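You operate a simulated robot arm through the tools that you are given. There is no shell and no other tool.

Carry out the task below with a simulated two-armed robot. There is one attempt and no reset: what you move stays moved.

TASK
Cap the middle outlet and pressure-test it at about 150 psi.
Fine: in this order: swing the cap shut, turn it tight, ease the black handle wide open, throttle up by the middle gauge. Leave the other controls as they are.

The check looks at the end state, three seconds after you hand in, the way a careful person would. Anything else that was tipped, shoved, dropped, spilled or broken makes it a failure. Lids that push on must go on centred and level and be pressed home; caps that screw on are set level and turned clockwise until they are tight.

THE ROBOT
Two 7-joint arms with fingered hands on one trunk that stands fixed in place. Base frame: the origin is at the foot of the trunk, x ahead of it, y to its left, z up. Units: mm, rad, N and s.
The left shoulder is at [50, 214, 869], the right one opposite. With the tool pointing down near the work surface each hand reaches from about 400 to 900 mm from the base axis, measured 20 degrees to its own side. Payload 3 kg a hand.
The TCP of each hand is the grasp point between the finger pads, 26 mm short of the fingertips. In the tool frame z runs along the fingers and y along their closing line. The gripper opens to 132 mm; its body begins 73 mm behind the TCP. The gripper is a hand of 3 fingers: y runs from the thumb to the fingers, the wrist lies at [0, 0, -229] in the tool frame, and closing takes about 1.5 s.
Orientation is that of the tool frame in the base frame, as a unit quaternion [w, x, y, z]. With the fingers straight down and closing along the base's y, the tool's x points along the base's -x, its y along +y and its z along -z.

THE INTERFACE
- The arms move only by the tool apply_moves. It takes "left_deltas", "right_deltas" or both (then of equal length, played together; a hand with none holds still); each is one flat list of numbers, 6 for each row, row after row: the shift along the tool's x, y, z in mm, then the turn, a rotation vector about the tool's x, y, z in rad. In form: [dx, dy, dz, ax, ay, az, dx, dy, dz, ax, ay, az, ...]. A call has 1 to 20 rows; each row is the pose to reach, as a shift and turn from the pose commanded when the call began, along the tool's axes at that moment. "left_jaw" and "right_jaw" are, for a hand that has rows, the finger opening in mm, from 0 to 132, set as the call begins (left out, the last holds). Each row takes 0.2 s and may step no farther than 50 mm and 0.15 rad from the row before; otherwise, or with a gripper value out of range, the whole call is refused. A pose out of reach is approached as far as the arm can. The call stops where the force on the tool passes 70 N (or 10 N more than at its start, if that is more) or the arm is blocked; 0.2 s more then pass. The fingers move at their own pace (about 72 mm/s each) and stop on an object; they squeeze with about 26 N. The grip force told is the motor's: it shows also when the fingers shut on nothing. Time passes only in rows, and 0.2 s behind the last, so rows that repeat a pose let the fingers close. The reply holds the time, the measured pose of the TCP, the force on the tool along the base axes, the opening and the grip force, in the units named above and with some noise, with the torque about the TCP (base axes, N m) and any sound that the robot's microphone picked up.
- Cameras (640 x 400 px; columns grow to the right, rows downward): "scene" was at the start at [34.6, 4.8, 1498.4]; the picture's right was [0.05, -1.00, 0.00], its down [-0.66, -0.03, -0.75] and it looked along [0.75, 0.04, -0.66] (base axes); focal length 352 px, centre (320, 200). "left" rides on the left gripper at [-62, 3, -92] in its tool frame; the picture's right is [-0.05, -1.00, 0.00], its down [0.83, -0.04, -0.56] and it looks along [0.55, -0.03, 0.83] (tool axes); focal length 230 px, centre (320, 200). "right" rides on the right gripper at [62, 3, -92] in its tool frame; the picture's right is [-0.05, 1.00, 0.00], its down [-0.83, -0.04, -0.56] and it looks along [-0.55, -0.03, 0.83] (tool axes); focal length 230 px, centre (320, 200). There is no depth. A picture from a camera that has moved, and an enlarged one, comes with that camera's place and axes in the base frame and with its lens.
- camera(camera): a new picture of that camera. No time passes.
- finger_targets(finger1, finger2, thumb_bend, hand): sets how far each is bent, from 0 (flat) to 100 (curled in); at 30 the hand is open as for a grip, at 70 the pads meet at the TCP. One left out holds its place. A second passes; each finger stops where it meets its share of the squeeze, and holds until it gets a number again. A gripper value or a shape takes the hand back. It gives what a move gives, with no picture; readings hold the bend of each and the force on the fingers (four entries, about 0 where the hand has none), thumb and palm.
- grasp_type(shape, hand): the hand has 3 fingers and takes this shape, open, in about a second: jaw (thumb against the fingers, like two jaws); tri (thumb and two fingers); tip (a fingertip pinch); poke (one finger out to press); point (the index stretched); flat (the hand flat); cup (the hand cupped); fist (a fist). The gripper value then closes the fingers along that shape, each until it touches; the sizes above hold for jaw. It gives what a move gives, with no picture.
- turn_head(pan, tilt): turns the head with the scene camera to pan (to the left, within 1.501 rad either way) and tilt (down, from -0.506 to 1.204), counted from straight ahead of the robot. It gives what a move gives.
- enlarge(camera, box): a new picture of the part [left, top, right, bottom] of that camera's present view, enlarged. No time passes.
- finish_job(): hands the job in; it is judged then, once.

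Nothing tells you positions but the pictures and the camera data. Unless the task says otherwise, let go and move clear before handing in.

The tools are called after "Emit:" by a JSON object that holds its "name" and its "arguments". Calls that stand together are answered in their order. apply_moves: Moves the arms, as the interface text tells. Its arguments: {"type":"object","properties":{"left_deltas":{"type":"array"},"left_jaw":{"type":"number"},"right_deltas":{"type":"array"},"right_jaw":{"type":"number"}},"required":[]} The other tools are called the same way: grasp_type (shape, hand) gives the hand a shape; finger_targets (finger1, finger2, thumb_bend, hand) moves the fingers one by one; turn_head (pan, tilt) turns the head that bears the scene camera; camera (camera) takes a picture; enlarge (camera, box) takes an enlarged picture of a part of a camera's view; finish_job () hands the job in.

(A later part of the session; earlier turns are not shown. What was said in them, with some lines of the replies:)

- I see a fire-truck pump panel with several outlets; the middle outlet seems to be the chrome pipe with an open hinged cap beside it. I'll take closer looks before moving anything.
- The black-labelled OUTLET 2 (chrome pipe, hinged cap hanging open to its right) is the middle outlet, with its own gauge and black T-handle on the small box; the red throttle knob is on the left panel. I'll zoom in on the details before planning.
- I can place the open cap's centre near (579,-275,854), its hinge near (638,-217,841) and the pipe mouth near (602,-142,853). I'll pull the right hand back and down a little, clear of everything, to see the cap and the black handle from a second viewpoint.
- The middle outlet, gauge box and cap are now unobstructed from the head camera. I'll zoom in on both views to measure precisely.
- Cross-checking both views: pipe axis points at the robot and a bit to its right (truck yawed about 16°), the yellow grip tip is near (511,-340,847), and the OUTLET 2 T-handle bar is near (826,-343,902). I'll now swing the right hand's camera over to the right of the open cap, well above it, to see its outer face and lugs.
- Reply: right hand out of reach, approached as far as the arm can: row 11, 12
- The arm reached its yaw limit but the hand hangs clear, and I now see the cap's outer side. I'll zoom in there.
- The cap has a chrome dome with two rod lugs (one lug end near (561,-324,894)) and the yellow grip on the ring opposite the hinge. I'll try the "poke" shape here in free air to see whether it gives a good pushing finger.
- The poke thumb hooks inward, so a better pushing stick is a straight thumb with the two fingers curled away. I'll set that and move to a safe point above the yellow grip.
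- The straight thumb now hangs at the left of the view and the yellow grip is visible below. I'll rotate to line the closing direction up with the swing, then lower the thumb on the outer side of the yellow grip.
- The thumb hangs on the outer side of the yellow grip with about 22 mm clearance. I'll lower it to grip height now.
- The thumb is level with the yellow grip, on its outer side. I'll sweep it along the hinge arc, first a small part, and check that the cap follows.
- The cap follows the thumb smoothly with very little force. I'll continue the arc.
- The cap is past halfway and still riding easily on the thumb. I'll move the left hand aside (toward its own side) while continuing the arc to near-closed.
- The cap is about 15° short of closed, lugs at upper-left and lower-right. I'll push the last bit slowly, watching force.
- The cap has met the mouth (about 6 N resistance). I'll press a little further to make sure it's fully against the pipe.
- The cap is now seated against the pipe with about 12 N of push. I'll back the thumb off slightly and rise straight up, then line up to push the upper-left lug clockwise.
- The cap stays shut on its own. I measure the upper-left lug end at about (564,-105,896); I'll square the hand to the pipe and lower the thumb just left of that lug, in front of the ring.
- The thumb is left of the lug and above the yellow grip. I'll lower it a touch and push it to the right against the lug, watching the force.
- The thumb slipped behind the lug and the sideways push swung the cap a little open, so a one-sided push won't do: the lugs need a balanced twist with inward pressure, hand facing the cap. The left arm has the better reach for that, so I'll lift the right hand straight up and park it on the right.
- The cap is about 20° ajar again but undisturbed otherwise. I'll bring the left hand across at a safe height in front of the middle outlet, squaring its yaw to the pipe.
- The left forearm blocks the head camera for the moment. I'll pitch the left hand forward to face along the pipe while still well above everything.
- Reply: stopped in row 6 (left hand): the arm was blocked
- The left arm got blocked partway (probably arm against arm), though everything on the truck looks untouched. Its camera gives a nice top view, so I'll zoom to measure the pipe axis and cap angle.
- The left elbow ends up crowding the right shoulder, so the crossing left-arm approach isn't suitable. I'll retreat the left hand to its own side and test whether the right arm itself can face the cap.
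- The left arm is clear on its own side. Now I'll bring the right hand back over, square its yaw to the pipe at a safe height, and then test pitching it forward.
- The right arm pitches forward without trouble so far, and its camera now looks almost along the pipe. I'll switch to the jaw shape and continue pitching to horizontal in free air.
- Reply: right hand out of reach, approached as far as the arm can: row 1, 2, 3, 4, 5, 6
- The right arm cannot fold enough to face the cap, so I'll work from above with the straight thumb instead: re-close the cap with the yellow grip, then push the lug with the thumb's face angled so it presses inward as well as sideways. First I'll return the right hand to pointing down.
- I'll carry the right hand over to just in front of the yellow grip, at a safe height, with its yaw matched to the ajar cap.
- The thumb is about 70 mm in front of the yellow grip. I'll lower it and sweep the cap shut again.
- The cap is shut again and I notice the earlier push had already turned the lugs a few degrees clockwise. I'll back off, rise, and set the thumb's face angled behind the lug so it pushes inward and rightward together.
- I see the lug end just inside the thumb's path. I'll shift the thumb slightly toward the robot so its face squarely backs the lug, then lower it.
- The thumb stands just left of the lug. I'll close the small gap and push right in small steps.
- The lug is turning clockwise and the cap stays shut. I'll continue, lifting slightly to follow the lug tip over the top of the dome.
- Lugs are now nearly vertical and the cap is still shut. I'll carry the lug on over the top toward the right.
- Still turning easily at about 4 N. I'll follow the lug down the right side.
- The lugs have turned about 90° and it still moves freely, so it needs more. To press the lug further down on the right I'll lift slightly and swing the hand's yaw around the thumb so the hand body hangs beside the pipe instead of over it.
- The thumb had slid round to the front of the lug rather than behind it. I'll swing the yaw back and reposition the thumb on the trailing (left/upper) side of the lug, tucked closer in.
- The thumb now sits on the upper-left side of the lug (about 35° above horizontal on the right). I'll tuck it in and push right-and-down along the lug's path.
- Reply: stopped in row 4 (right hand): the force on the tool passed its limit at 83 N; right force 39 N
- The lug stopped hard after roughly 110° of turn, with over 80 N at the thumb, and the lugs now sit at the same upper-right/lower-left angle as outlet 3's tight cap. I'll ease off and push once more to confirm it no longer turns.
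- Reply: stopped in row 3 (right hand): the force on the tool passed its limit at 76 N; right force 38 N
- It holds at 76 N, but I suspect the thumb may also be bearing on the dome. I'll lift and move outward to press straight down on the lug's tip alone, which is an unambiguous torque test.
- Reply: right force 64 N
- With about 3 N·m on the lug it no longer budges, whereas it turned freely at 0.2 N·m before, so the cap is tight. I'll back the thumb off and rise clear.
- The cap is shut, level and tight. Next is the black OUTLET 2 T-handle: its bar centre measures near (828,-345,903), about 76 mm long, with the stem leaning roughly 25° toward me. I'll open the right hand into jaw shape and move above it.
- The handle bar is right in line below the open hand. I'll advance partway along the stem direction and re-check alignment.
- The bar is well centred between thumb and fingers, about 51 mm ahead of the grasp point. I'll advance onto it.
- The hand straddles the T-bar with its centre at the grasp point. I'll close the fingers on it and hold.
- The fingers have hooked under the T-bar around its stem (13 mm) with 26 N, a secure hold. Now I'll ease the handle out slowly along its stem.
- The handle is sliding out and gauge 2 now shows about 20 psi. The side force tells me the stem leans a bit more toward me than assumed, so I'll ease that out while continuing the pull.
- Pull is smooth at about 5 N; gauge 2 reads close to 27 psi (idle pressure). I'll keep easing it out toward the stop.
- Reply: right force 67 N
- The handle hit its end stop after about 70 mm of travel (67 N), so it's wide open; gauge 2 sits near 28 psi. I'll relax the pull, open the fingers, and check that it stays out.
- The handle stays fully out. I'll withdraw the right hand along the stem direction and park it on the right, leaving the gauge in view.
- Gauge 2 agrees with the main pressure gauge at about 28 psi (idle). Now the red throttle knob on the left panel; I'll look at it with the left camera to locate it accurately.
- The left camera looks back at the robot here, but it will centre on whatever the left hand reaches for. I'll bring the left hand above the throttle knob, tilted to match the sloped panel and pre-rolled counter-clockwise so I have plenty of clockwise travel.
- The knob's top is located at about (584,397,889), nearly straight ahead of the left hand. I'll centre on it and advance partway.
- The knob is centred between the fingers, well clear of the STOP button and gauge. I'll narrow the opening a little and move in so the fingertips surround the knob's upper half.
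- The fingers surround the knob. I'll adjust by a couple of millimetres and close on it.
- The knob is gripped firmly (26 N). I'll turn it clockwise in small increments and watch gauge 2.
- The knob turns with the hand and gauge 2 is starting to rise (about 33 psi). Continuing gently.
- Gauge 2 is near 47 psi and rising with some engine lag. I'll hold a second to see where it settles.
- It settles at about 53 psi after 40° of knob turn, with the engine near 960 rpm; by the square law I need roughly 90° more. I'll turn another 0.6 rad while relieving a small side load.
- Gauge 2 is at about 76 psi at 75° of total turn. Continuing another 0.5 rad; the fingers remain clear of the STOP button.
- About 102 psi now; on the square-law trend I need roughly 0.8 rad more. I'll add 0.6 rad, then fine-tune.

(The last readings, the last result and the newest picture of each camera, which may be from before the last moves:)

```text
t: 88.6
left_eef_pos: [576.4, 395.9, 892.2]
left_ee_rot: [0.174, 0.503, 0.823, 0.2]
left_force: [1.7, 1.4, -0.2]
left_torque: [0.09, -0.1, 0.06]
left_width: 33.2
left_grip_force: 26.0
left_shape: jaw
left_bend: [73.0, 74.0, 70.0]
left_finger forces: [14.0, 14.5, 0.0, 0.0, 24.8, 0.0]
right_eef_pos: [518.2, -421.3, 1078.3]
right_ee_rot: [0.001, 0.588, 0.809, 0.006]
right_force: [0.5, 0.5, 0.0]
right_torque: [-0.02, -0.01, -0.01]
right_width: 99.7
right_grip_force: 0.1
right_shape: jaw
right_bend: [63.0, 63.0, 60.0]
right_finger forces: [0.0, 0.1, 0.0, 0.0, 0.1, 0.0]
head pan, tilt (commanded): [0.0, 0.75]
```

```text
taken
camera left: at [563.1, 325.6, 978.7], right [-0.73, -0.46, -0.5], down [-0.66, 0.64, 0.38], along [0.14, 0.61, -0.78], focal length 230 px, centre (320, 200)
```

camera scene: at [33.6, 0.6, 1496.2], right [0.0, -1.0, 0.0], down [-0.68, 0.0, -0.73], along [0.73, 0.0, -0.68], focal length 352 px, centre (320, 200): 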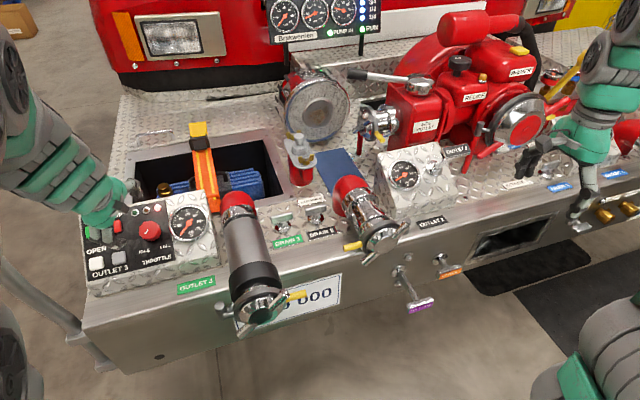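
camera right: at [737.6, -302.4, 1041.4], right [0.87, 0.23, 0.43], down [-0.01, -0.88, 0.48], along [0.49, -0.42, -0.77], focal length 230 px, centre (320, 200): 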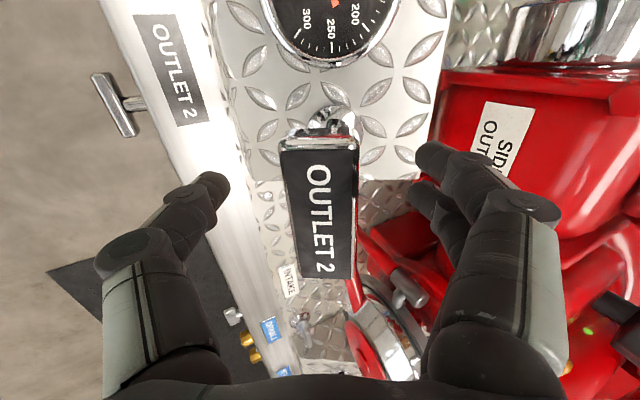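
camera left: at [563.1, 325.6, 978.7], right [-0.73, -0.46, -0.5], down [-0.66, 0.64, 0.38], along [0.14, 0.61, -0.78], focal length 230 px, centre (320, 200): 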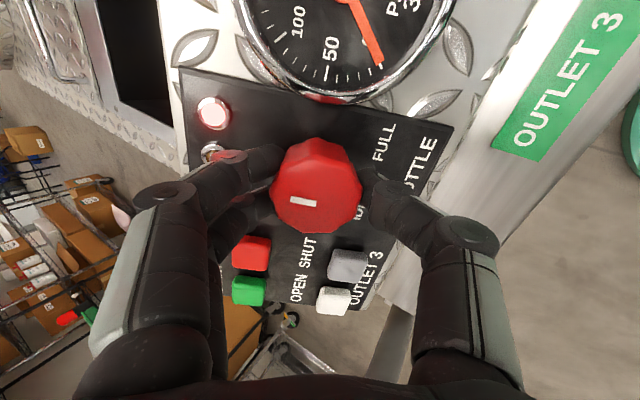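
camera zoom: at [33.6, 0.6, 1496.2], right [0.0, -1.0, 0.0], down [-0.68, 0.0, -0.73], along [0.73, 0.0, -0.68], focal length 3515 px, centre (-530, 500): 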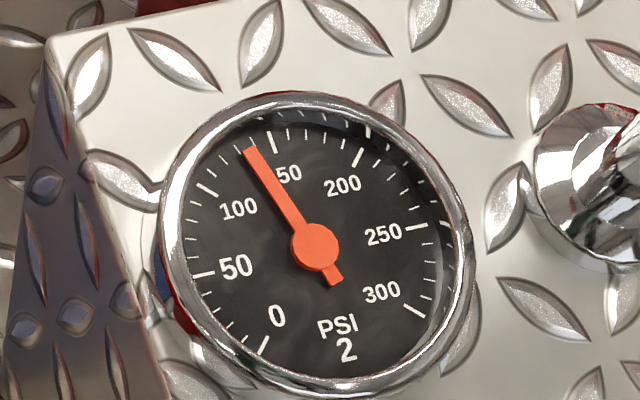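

Close: roughly 135–138 psi. Let me zoom further for a precise reading.

Emit:
{"name": "enlarge", "arguments": {"camera": "scene", "box": [391, 158, 417, 182]}}

```text
16.00 times, centred on (404, 170) of scene
camera zoom: at [33.6, 0.6, 1496.2], right [0.0, -1.0, 0.0], down [-0.68, 0.0, -0.73], along [0.73, 0.0, -0.68], focal length 5624 px, centre (-1024, 680)
```

zoom: 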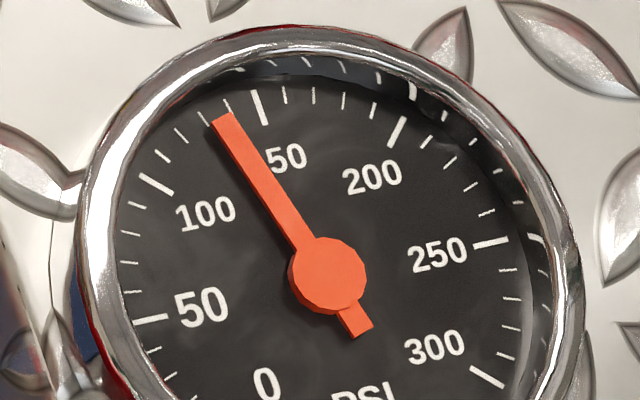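

It reads about 135 psi. I'll add a final small 0.2 rad and let it settle.

Emit:
{"name": "apply_moves", "arguments": {"left_deltas": [0, 0, 0, 0, 0, 0.05, 0, 0, 0, 0, 0, 0.1, 0, 0, 0, 0, 0, 0.15, 0, 0, 0, 0, 0, 0.2, 0, 0, 0, 0, 0, 0.2, 0, 0, 0, 0, 0, 0.2, 0, 0, 0, 0, 0, 0.2, 0, 0, 0, 0, 0, 0.2, 0, 0, 0, 0, 0, 0.2, 0, 0, 0, 0, 0, 0.2]}}

Emit:
{"name": "enlarge", "arguments": {"camera": "scene", "box": [391, 158, 417, 182]}}

Emit:
{"name": "enlarge", "arguments": {"camera": "scene", "box": [290, 0, 340, 40]}}

```text
t: 90.8
left_eef_pos: [577.6, 396.1, 893.0]
left_ee_rot: [0.155, 0.582, 0.768, 0.216]
left_force: [4.0, 4.0, 6.7]
left_torque: [0.09, -0.17, 0.05]
left_width: 33.6
left_grip_force: 26.3
left_shape: jaw
left_bend: [73.0, 74.0, 70.0]
left_finger forces: [15.1, 16.5, 0.0, 0.1, 23.0, 0.0]
right_eef_pos: [518.0, -420.0, 1077.6]
right_ee_rot: [0.001, 0.589, 0.808, 0.006]
right_force: [-0.3, -0.1, 0.1]
right_torque: [-0.01, -0.01, -0.02]
right_width: 99.8
right_grip_force: 0.0
right_shape: jaw
right_bend: [63.0, 63.0, 60.0]
right_finger forces: [0.0, 0.0, 0.1, 0.0, 0.0, 0.0]
head pan, tilt (commanded): [0.0, 0.75]
```

```text
16.00 times, centred on (404, 170) of scene
camera zoom: at [33.5, 0.6, 1496.2], right [0.0, -1.0, 0.0], down [-0.68, 0.0, -0.73], along [0.73, 0.0, -0.68], focal length 5624 px, centre (-1024, 680)
```

zoom: 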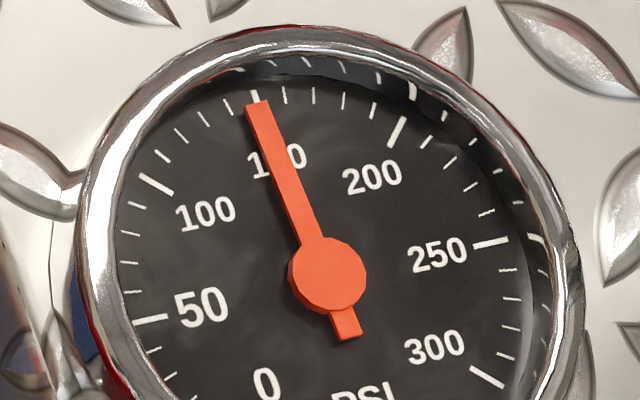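

```text
10.00 times, centred on (315, 20) of scene
camera zoom: at [33.5, 0.6, 1496.2], right [0.0, -1.0, 0.0], down [-0.68, 0.0, -0.73], along [0.73, 0.0, -0.68], focal length 3515 px, centre (370, 2000)
```

zoom: 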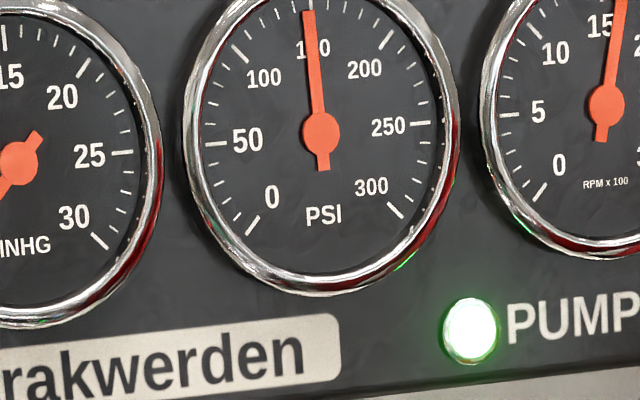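

Gauge 2 sits right on 150 psi and the main pressure gauge agrees. I'll hold a moment to be sure it's settled, then gently release.

Emit:
{"name": "apply_moves", "arguments": {"left_deltas": [0, 0, 0, 0, 0, 0, 0, 0, 0, 0, 0, 0, 0, 0, 0, 0, 0, 0, 0, 0, 0, 0, 0, 0, 0, 0, 0, 0, 0, 0]}}

Emit:
{"name": "enlarge", "arguments": {"camera": "scene", "box": [391, 158, 417, 182]}}

Emit:
{"name": "camera", "arguments": {"camera": "left"}}

```text
t: 92.0
left_eef_pos: [576.4, 394.5, 892.3]
left_ee_rot: [0.153, 0.582, 0.77, 0.215]
left_force: [3.3, 3.6, 6.6]
left_torque: [0.11, -0.19, 0.04]
left_width: 33.4
left_grip_force: 25.7
left_shape: jaw
left_bend: [73.0, 74.0, 70.0]
left_finger forces: [15.3, 16.6, 0.0, 0.0, 22.5, 0.0]
right_eef_pos: [518.9, -420.8, 1077.6]
right_ee_rot: [0.001, 0.589, 0.808, 0.006]
right_force: [-0.2, -0.5, -0.4]
right_torque: [-0.04, 0.02, 0.02]
right_width: 99.8
right_grip_force: 0.1
right_shape: jaw
right_bend: [63.0, 63.0, 60.0]
right_finger forces: [0.0, 0.0, 0.0, 0.1, 0.1, 0.0]
head pan, tilt (commanded): [0.0, 0.75]
```

```text
16.00 times, centred on (404, 170) of scene
camera zoom: at [33.6, 0.6, 1496.2], right [0.0, -1.0, 0.0], down [-0.68, 0.0, -0.73], along [0.73, 0.0, -0.68], focal length 5624 px, centre (-1024, 680)
```

zoom: 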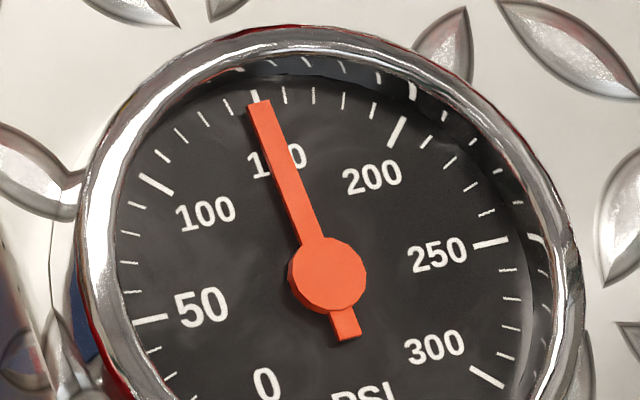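

```text
taken
camera left: at [553.3, 321.3, 972.0], right [-0.81, -0.28, -0.51], down [-0.54, 0.7, 0.47], along [0.23, 0.65, -0.72], focal length 230 px, centre (320, 200)
```

left: 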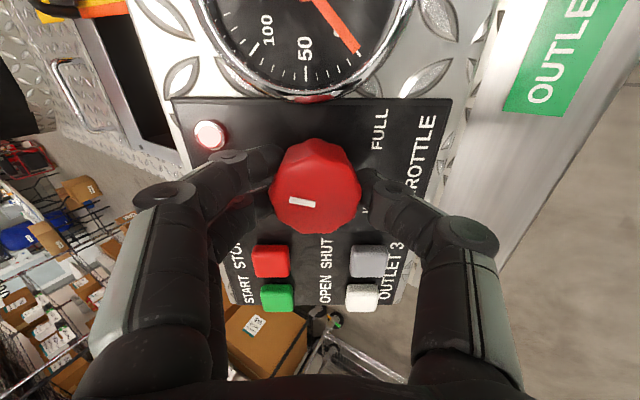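

Steady at 150 psi. Releasing the knob now with just enough opening to clear it.

Emit:
{"name": "apply_moves", "arguments": {"left_deltas": [0, 0, 0, 0, 0, 0, 0, 0, 0, 0, 0, 0, 0, 0, 0, 0, 0, 0, 0, 0, 0, 0, 0, 0], "left_jaw": 60}}

Emit:
{"name": "camera", "arguments": {"camera": "left"}}

Emit:
{"name": "enlarge", "arguments": {"camera": "scene", "box": [391, 158, 417, 182]}}

```text
t: 93.0
left_eef_pos: [576.6, 395.0, 891.4]
left_ee_rot: [0.154, 0.582, 0.769, 0.215]
left_force: [0.1, -0.2, 0.3]
left_torque: [0.03, 0.02, 0.04]
left_width: 59.5
left_grip_force: 0.1
left_shape: jaw
left_bend: [73.0, 73.0, 70.0]
left_finger forces: [0.0, 0.0, 0.0, 0.1, 0.0, 0.0]
right_eef_pos: [519.5, -420.4, 1077.7]
right_ee_rot: [0.001, 0.588, 0.809, 0.006]
right_force: [0.3, -0.2, 0.6]
right_torque: [0.0, 0.04, 0.0]
right_width: 99.9
right_grip_force: 0.1
right_shape: jaw
right_bend: [63.0, 63.0, 60.0]
right_finger forces: [0.0, 0.1, 0.0, 0.0, 0.0, 0.1]
head pan, tilt (commanded): [0.0, 0.75]
```

```text
taken
camera left: at [553.2, 321.2, 971.9], right [-0.81, -0.28, -0.51], down [-0.53, 0.7, 0.47], along [0.23, 0.65, -0.72], focal length 230 px, centre (320, 200)
```

left: 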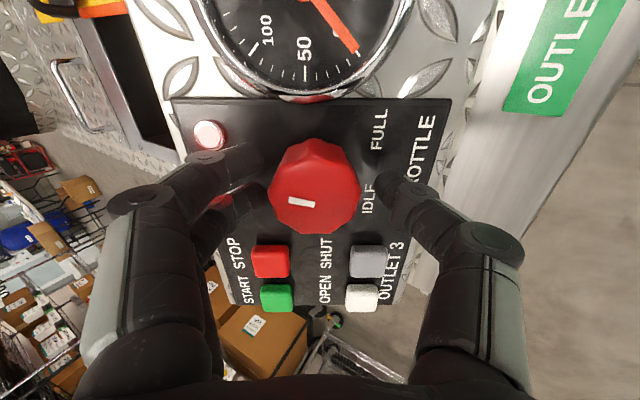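

```text
16.00 times, centred on (404, 170) of scene
camera zoom: at [33.6, 0.6, 1496.2], right [0.0, -1.0, 0.0], down [-0.68, 0.0, -0.73], along [0.73, 0.0, -0.68], focal length 5624 px, centre (-1024, 680)
```

zoom: 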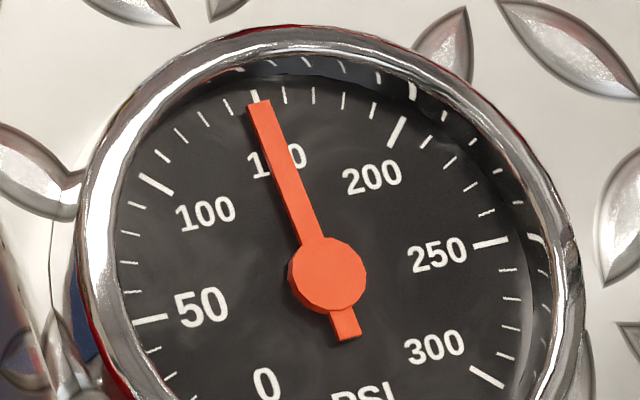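

Released, and the gauge stays at 150. I'll withdraw the left hand straight back off the panel.

Emit:
{"name": "apply_moves", "arguments": {"left_deltas": [0, 0, -15, 0, 0, 0, 0, 0, -40, 0, 0, 0, 0, 0, -80, 0, 0, 0, 0, 0, -125, 0, 0, 0, 0, 0, -160, 0, 0, 0]}}

Emit:
{"name": "camera", "arguments": {"camera": "scene"}}

Emit:
{"name": "enlarge", "arguments": {"camera": "scene", "box": [340, 130, 480, 280]}}

Emit:
{"name": "enlarge", "arguments": {"camera": "scene", "box": [70, 170, 340, 350]}}

Emit:
{"name": "enlarge", "arguments": {"camera": "scene", "box": [391, 158, 417, 182]}}

```text
t: 94.2
left_eef_pos: [500.7, 367.8, 1032.1]
left_ee_rot: [0.154, 0.581, 0.769, 0.216]
left_force: [0.6, 0.8, 0.4]
left_torque: [0.0, -0.02, -0.03]
left_width: 59.6
left_grip_force: 0.1
left_shape: jaw
left_bend: [73.0, 73.0, 70.0]
left_finger forces: [0.1, 0.0, 0.0, 0.1, 0.0, 0.0]
right_eef_pos: [517.1, -420.4, 1079.0]
right_ee_rot: [0.001, 0.588, 0.809, 0.006]
right_force: [-0.7, 0.6, 0.0]
right_torque: [-0.02, 0.01, -0.01]
right_width: 99.9
right_grip_force: 0.1
right_shape: jaw
right_bend: [63.0, 63.0, 60.0]
right_finger forces: [0.0, 0.0, 0.1, 0.0, 0.0, 0.0]
head pan, tilt (commanded): [0.0, 0.75]
```

```text
taken
camera scene: at [33.5, 0.6, 1496.2], right [0.0, -1.0, 0.0], down [-0.68, 0.0, -0.73], along [0.73, 0.0, -0.68], focal length 352 px, centre (320, 200)
```

scene: 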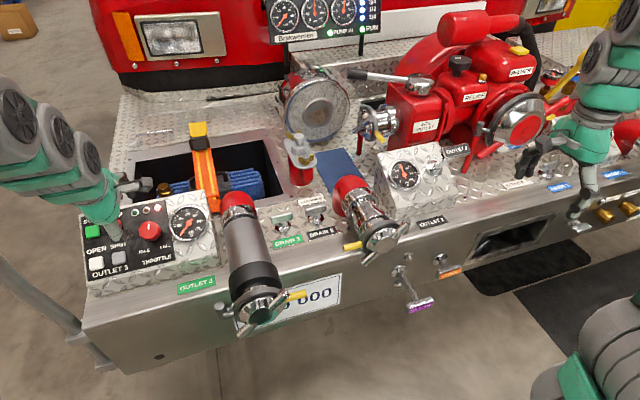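

```text
2.67 times, centred on (410, 205) of scene
camera zoom: at [33.5, 0.6, 1496.2], right [0.0, -1.0, 0.0], down [-0.68, 0.0, -0.73], along [0.73, 0.0, -0.68], focal length 937 px, centre (80, 187)
```

zoom: 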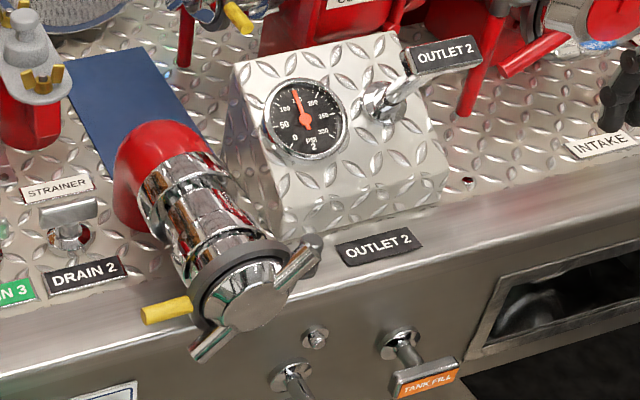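

```text
2.22 times, centred on (205, 260) of scene
camera zoom: at [33.5, 0.6, 1496.2], right [0.0, -1.0, 0.0], down [-0.68, 0.0, -0.73], along [0.73, 0.0, -0.68], focal length 781 px, centre (576, 67)
```

zoom: 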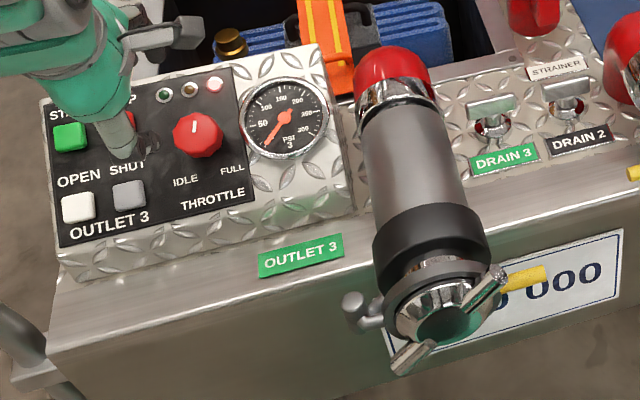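

```text
16.00 times, centred on (404, 170) of scene
camera zoom: at [33.5, 0.6, 1496.2], right [0.0, -1.0, 0.0], down [-0.68, 0.0, -0.73], along [0.73, 0.0, -0.68], focal length 5624 px, centre (-1024, 680)
```

zoom: 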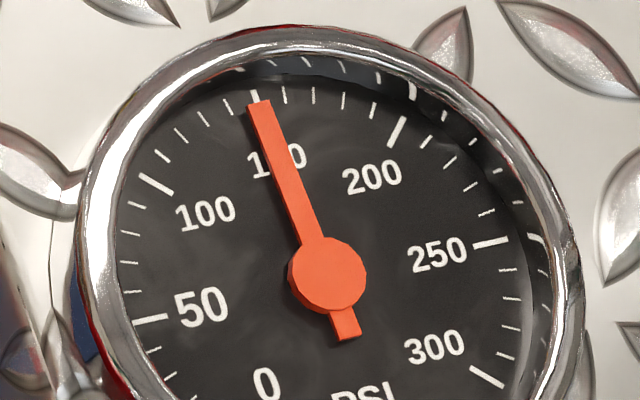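

Everything looks right: cap shut and tight, black handle fully out, gauge 2 on 150 psi and both hands clear. One last close look at the cap and the indicator panel before handing in.

Emit:
{"name": "enlarge", "arguments": {"camera": "scene", "box": [340, 190, 430, 280]}}

Emit:
{"name": "enlarge", "arguments": {"camera": "scene", "box": [260, 0, 400, 60]}}

Emit:
{"name": "apply_moves", "arguments": {"left_deltas": [0, 0, -20, 0, 0, 0, 0, 0, -40, 0, 0, 0, 0, 0, -40, 0, 0, 0, 0, 0, -40, 0, 0, 0, 0, 0, -40, 0, 0, 0]}}

Emit:
{"name": "enlarge", "arguments": {"camera": "scene", "box": [391, 158, 417, 182]}}

```text
4.44 times, centred on (385, 235) of scene
camera zoom: at [33.5, 0.6, 1496.2], right [0.0, -1.0, 0.0], down [-0.68, 0.0, -0.73], along [0.73, 0.0, -0.68], focal length 1562 px, centre (31, 44)
```

zoom: 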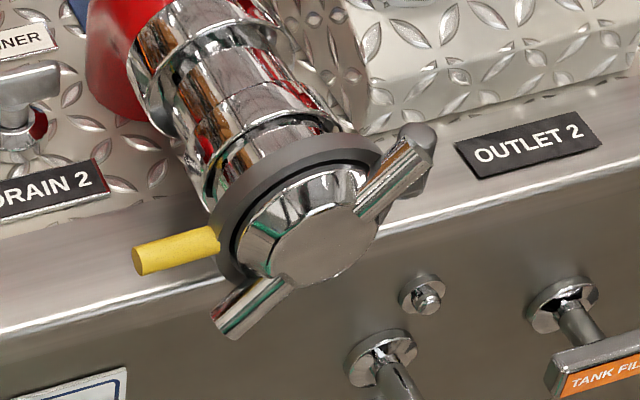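

```text
4.57 times, centred on (330, 30) of scene
camera zoom: at [33.5, 0.6, 1496.2], right [0.0, -1.0, 0.0], down [-0.68, 0.0, -0.73], along [0.73, 0.0, -0.68], focal length 1607 px, centre (274, 977)
```

zoom: 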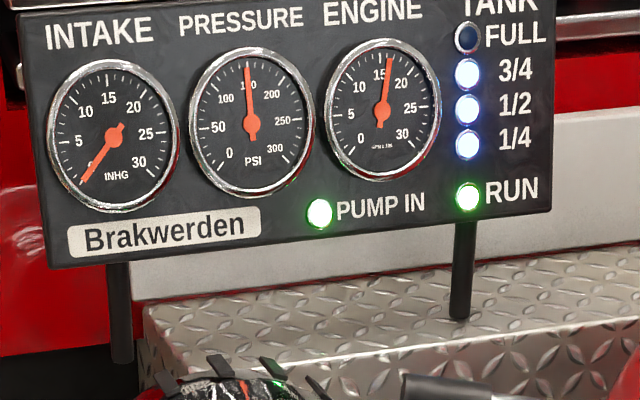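

```text
t: 95.4
left_eef_pos: [479.7, 362.0, 1066.5]
left_ee_rot: [0.154, 0.582, 0.768, 0.216]
left_force: [-0.6, 0.3, 0.0]
left_torque: [0.0, 0.0, 0.01]
left_width: 59.7
left_grip_force: 0.1
left_shape: jaw
left_bend: [73.0, 73.0, 70.0]
left_finger forces: [0.0, 0.1, 0.0, 0.0, 0.0, 0.0]
right_eef_pos: [518.4, -421.3, 1077.9]
right_ee_rot: [0.001, 0.589, 0.808, 0.006]
right_force: [-0.1, -0.1, 0.8]
right_torque: [0.02, 0.0, 0.0]
right_width: 99.8
right_grip_force: 0.0
right_shape: jaw
right_bend: [63.0, 63.0, 60.0]
right_finger forces: [0.1, 0.0, 0.0, 0.0, 0.1, 0.1]
head pan, tilt (commanded): [0.0, 0.75]
```

```text
16.00 times, centred on (404, 170) of scene
camera zoom: at [33.6, 0.6, 1496.2], right [0.0, -1.0, 0.0], down [-0.68, 0.0, -0.73], along [0.73, 0.0, -0.68], focal length 5624 px, centre (-1024, 680)
```

zoom: 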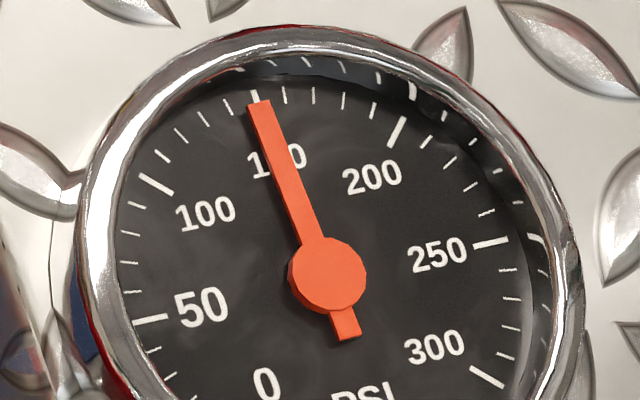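

The cap is shut, tight and dry. The OUTLET 2 handle is fully out, and gauge 2 and the main gauge both hold 150 psi with the engine still running. Both hands are clear, so I'm handing the job in.

Emit:
{"name": "finish_job", "arguments": {}}

```text
The job is handed in.
```

The middle outlet (OUTLET 2) is capped and under pressure at about 150 psi. Its gauge and the main pressure gauge both read 150, and both stayed there after I let go of the throttle.

- **Cap:** I swung it shut by the yellow grip and turned the lugs clockwise about 110°. They stopped hard there and didn't move with about 3 N·m on them. My first try at turning them swung the cap about 20° open again, so I closed it a second time before tightening. No leak shows at 150 psi.
- **Black handle:** I eased the OUTLET 2 handle out slowly, about 70 mm, until it reached its end stop. It stays out.
- **Throttle:** I turned the red knob up in small steps, watching the middle gauge, and stopped at 150 psi.

I used no other controls, and nothing else looks moved or knocked in the final pictures. The engine is still running, and both hands are clear of the truck.
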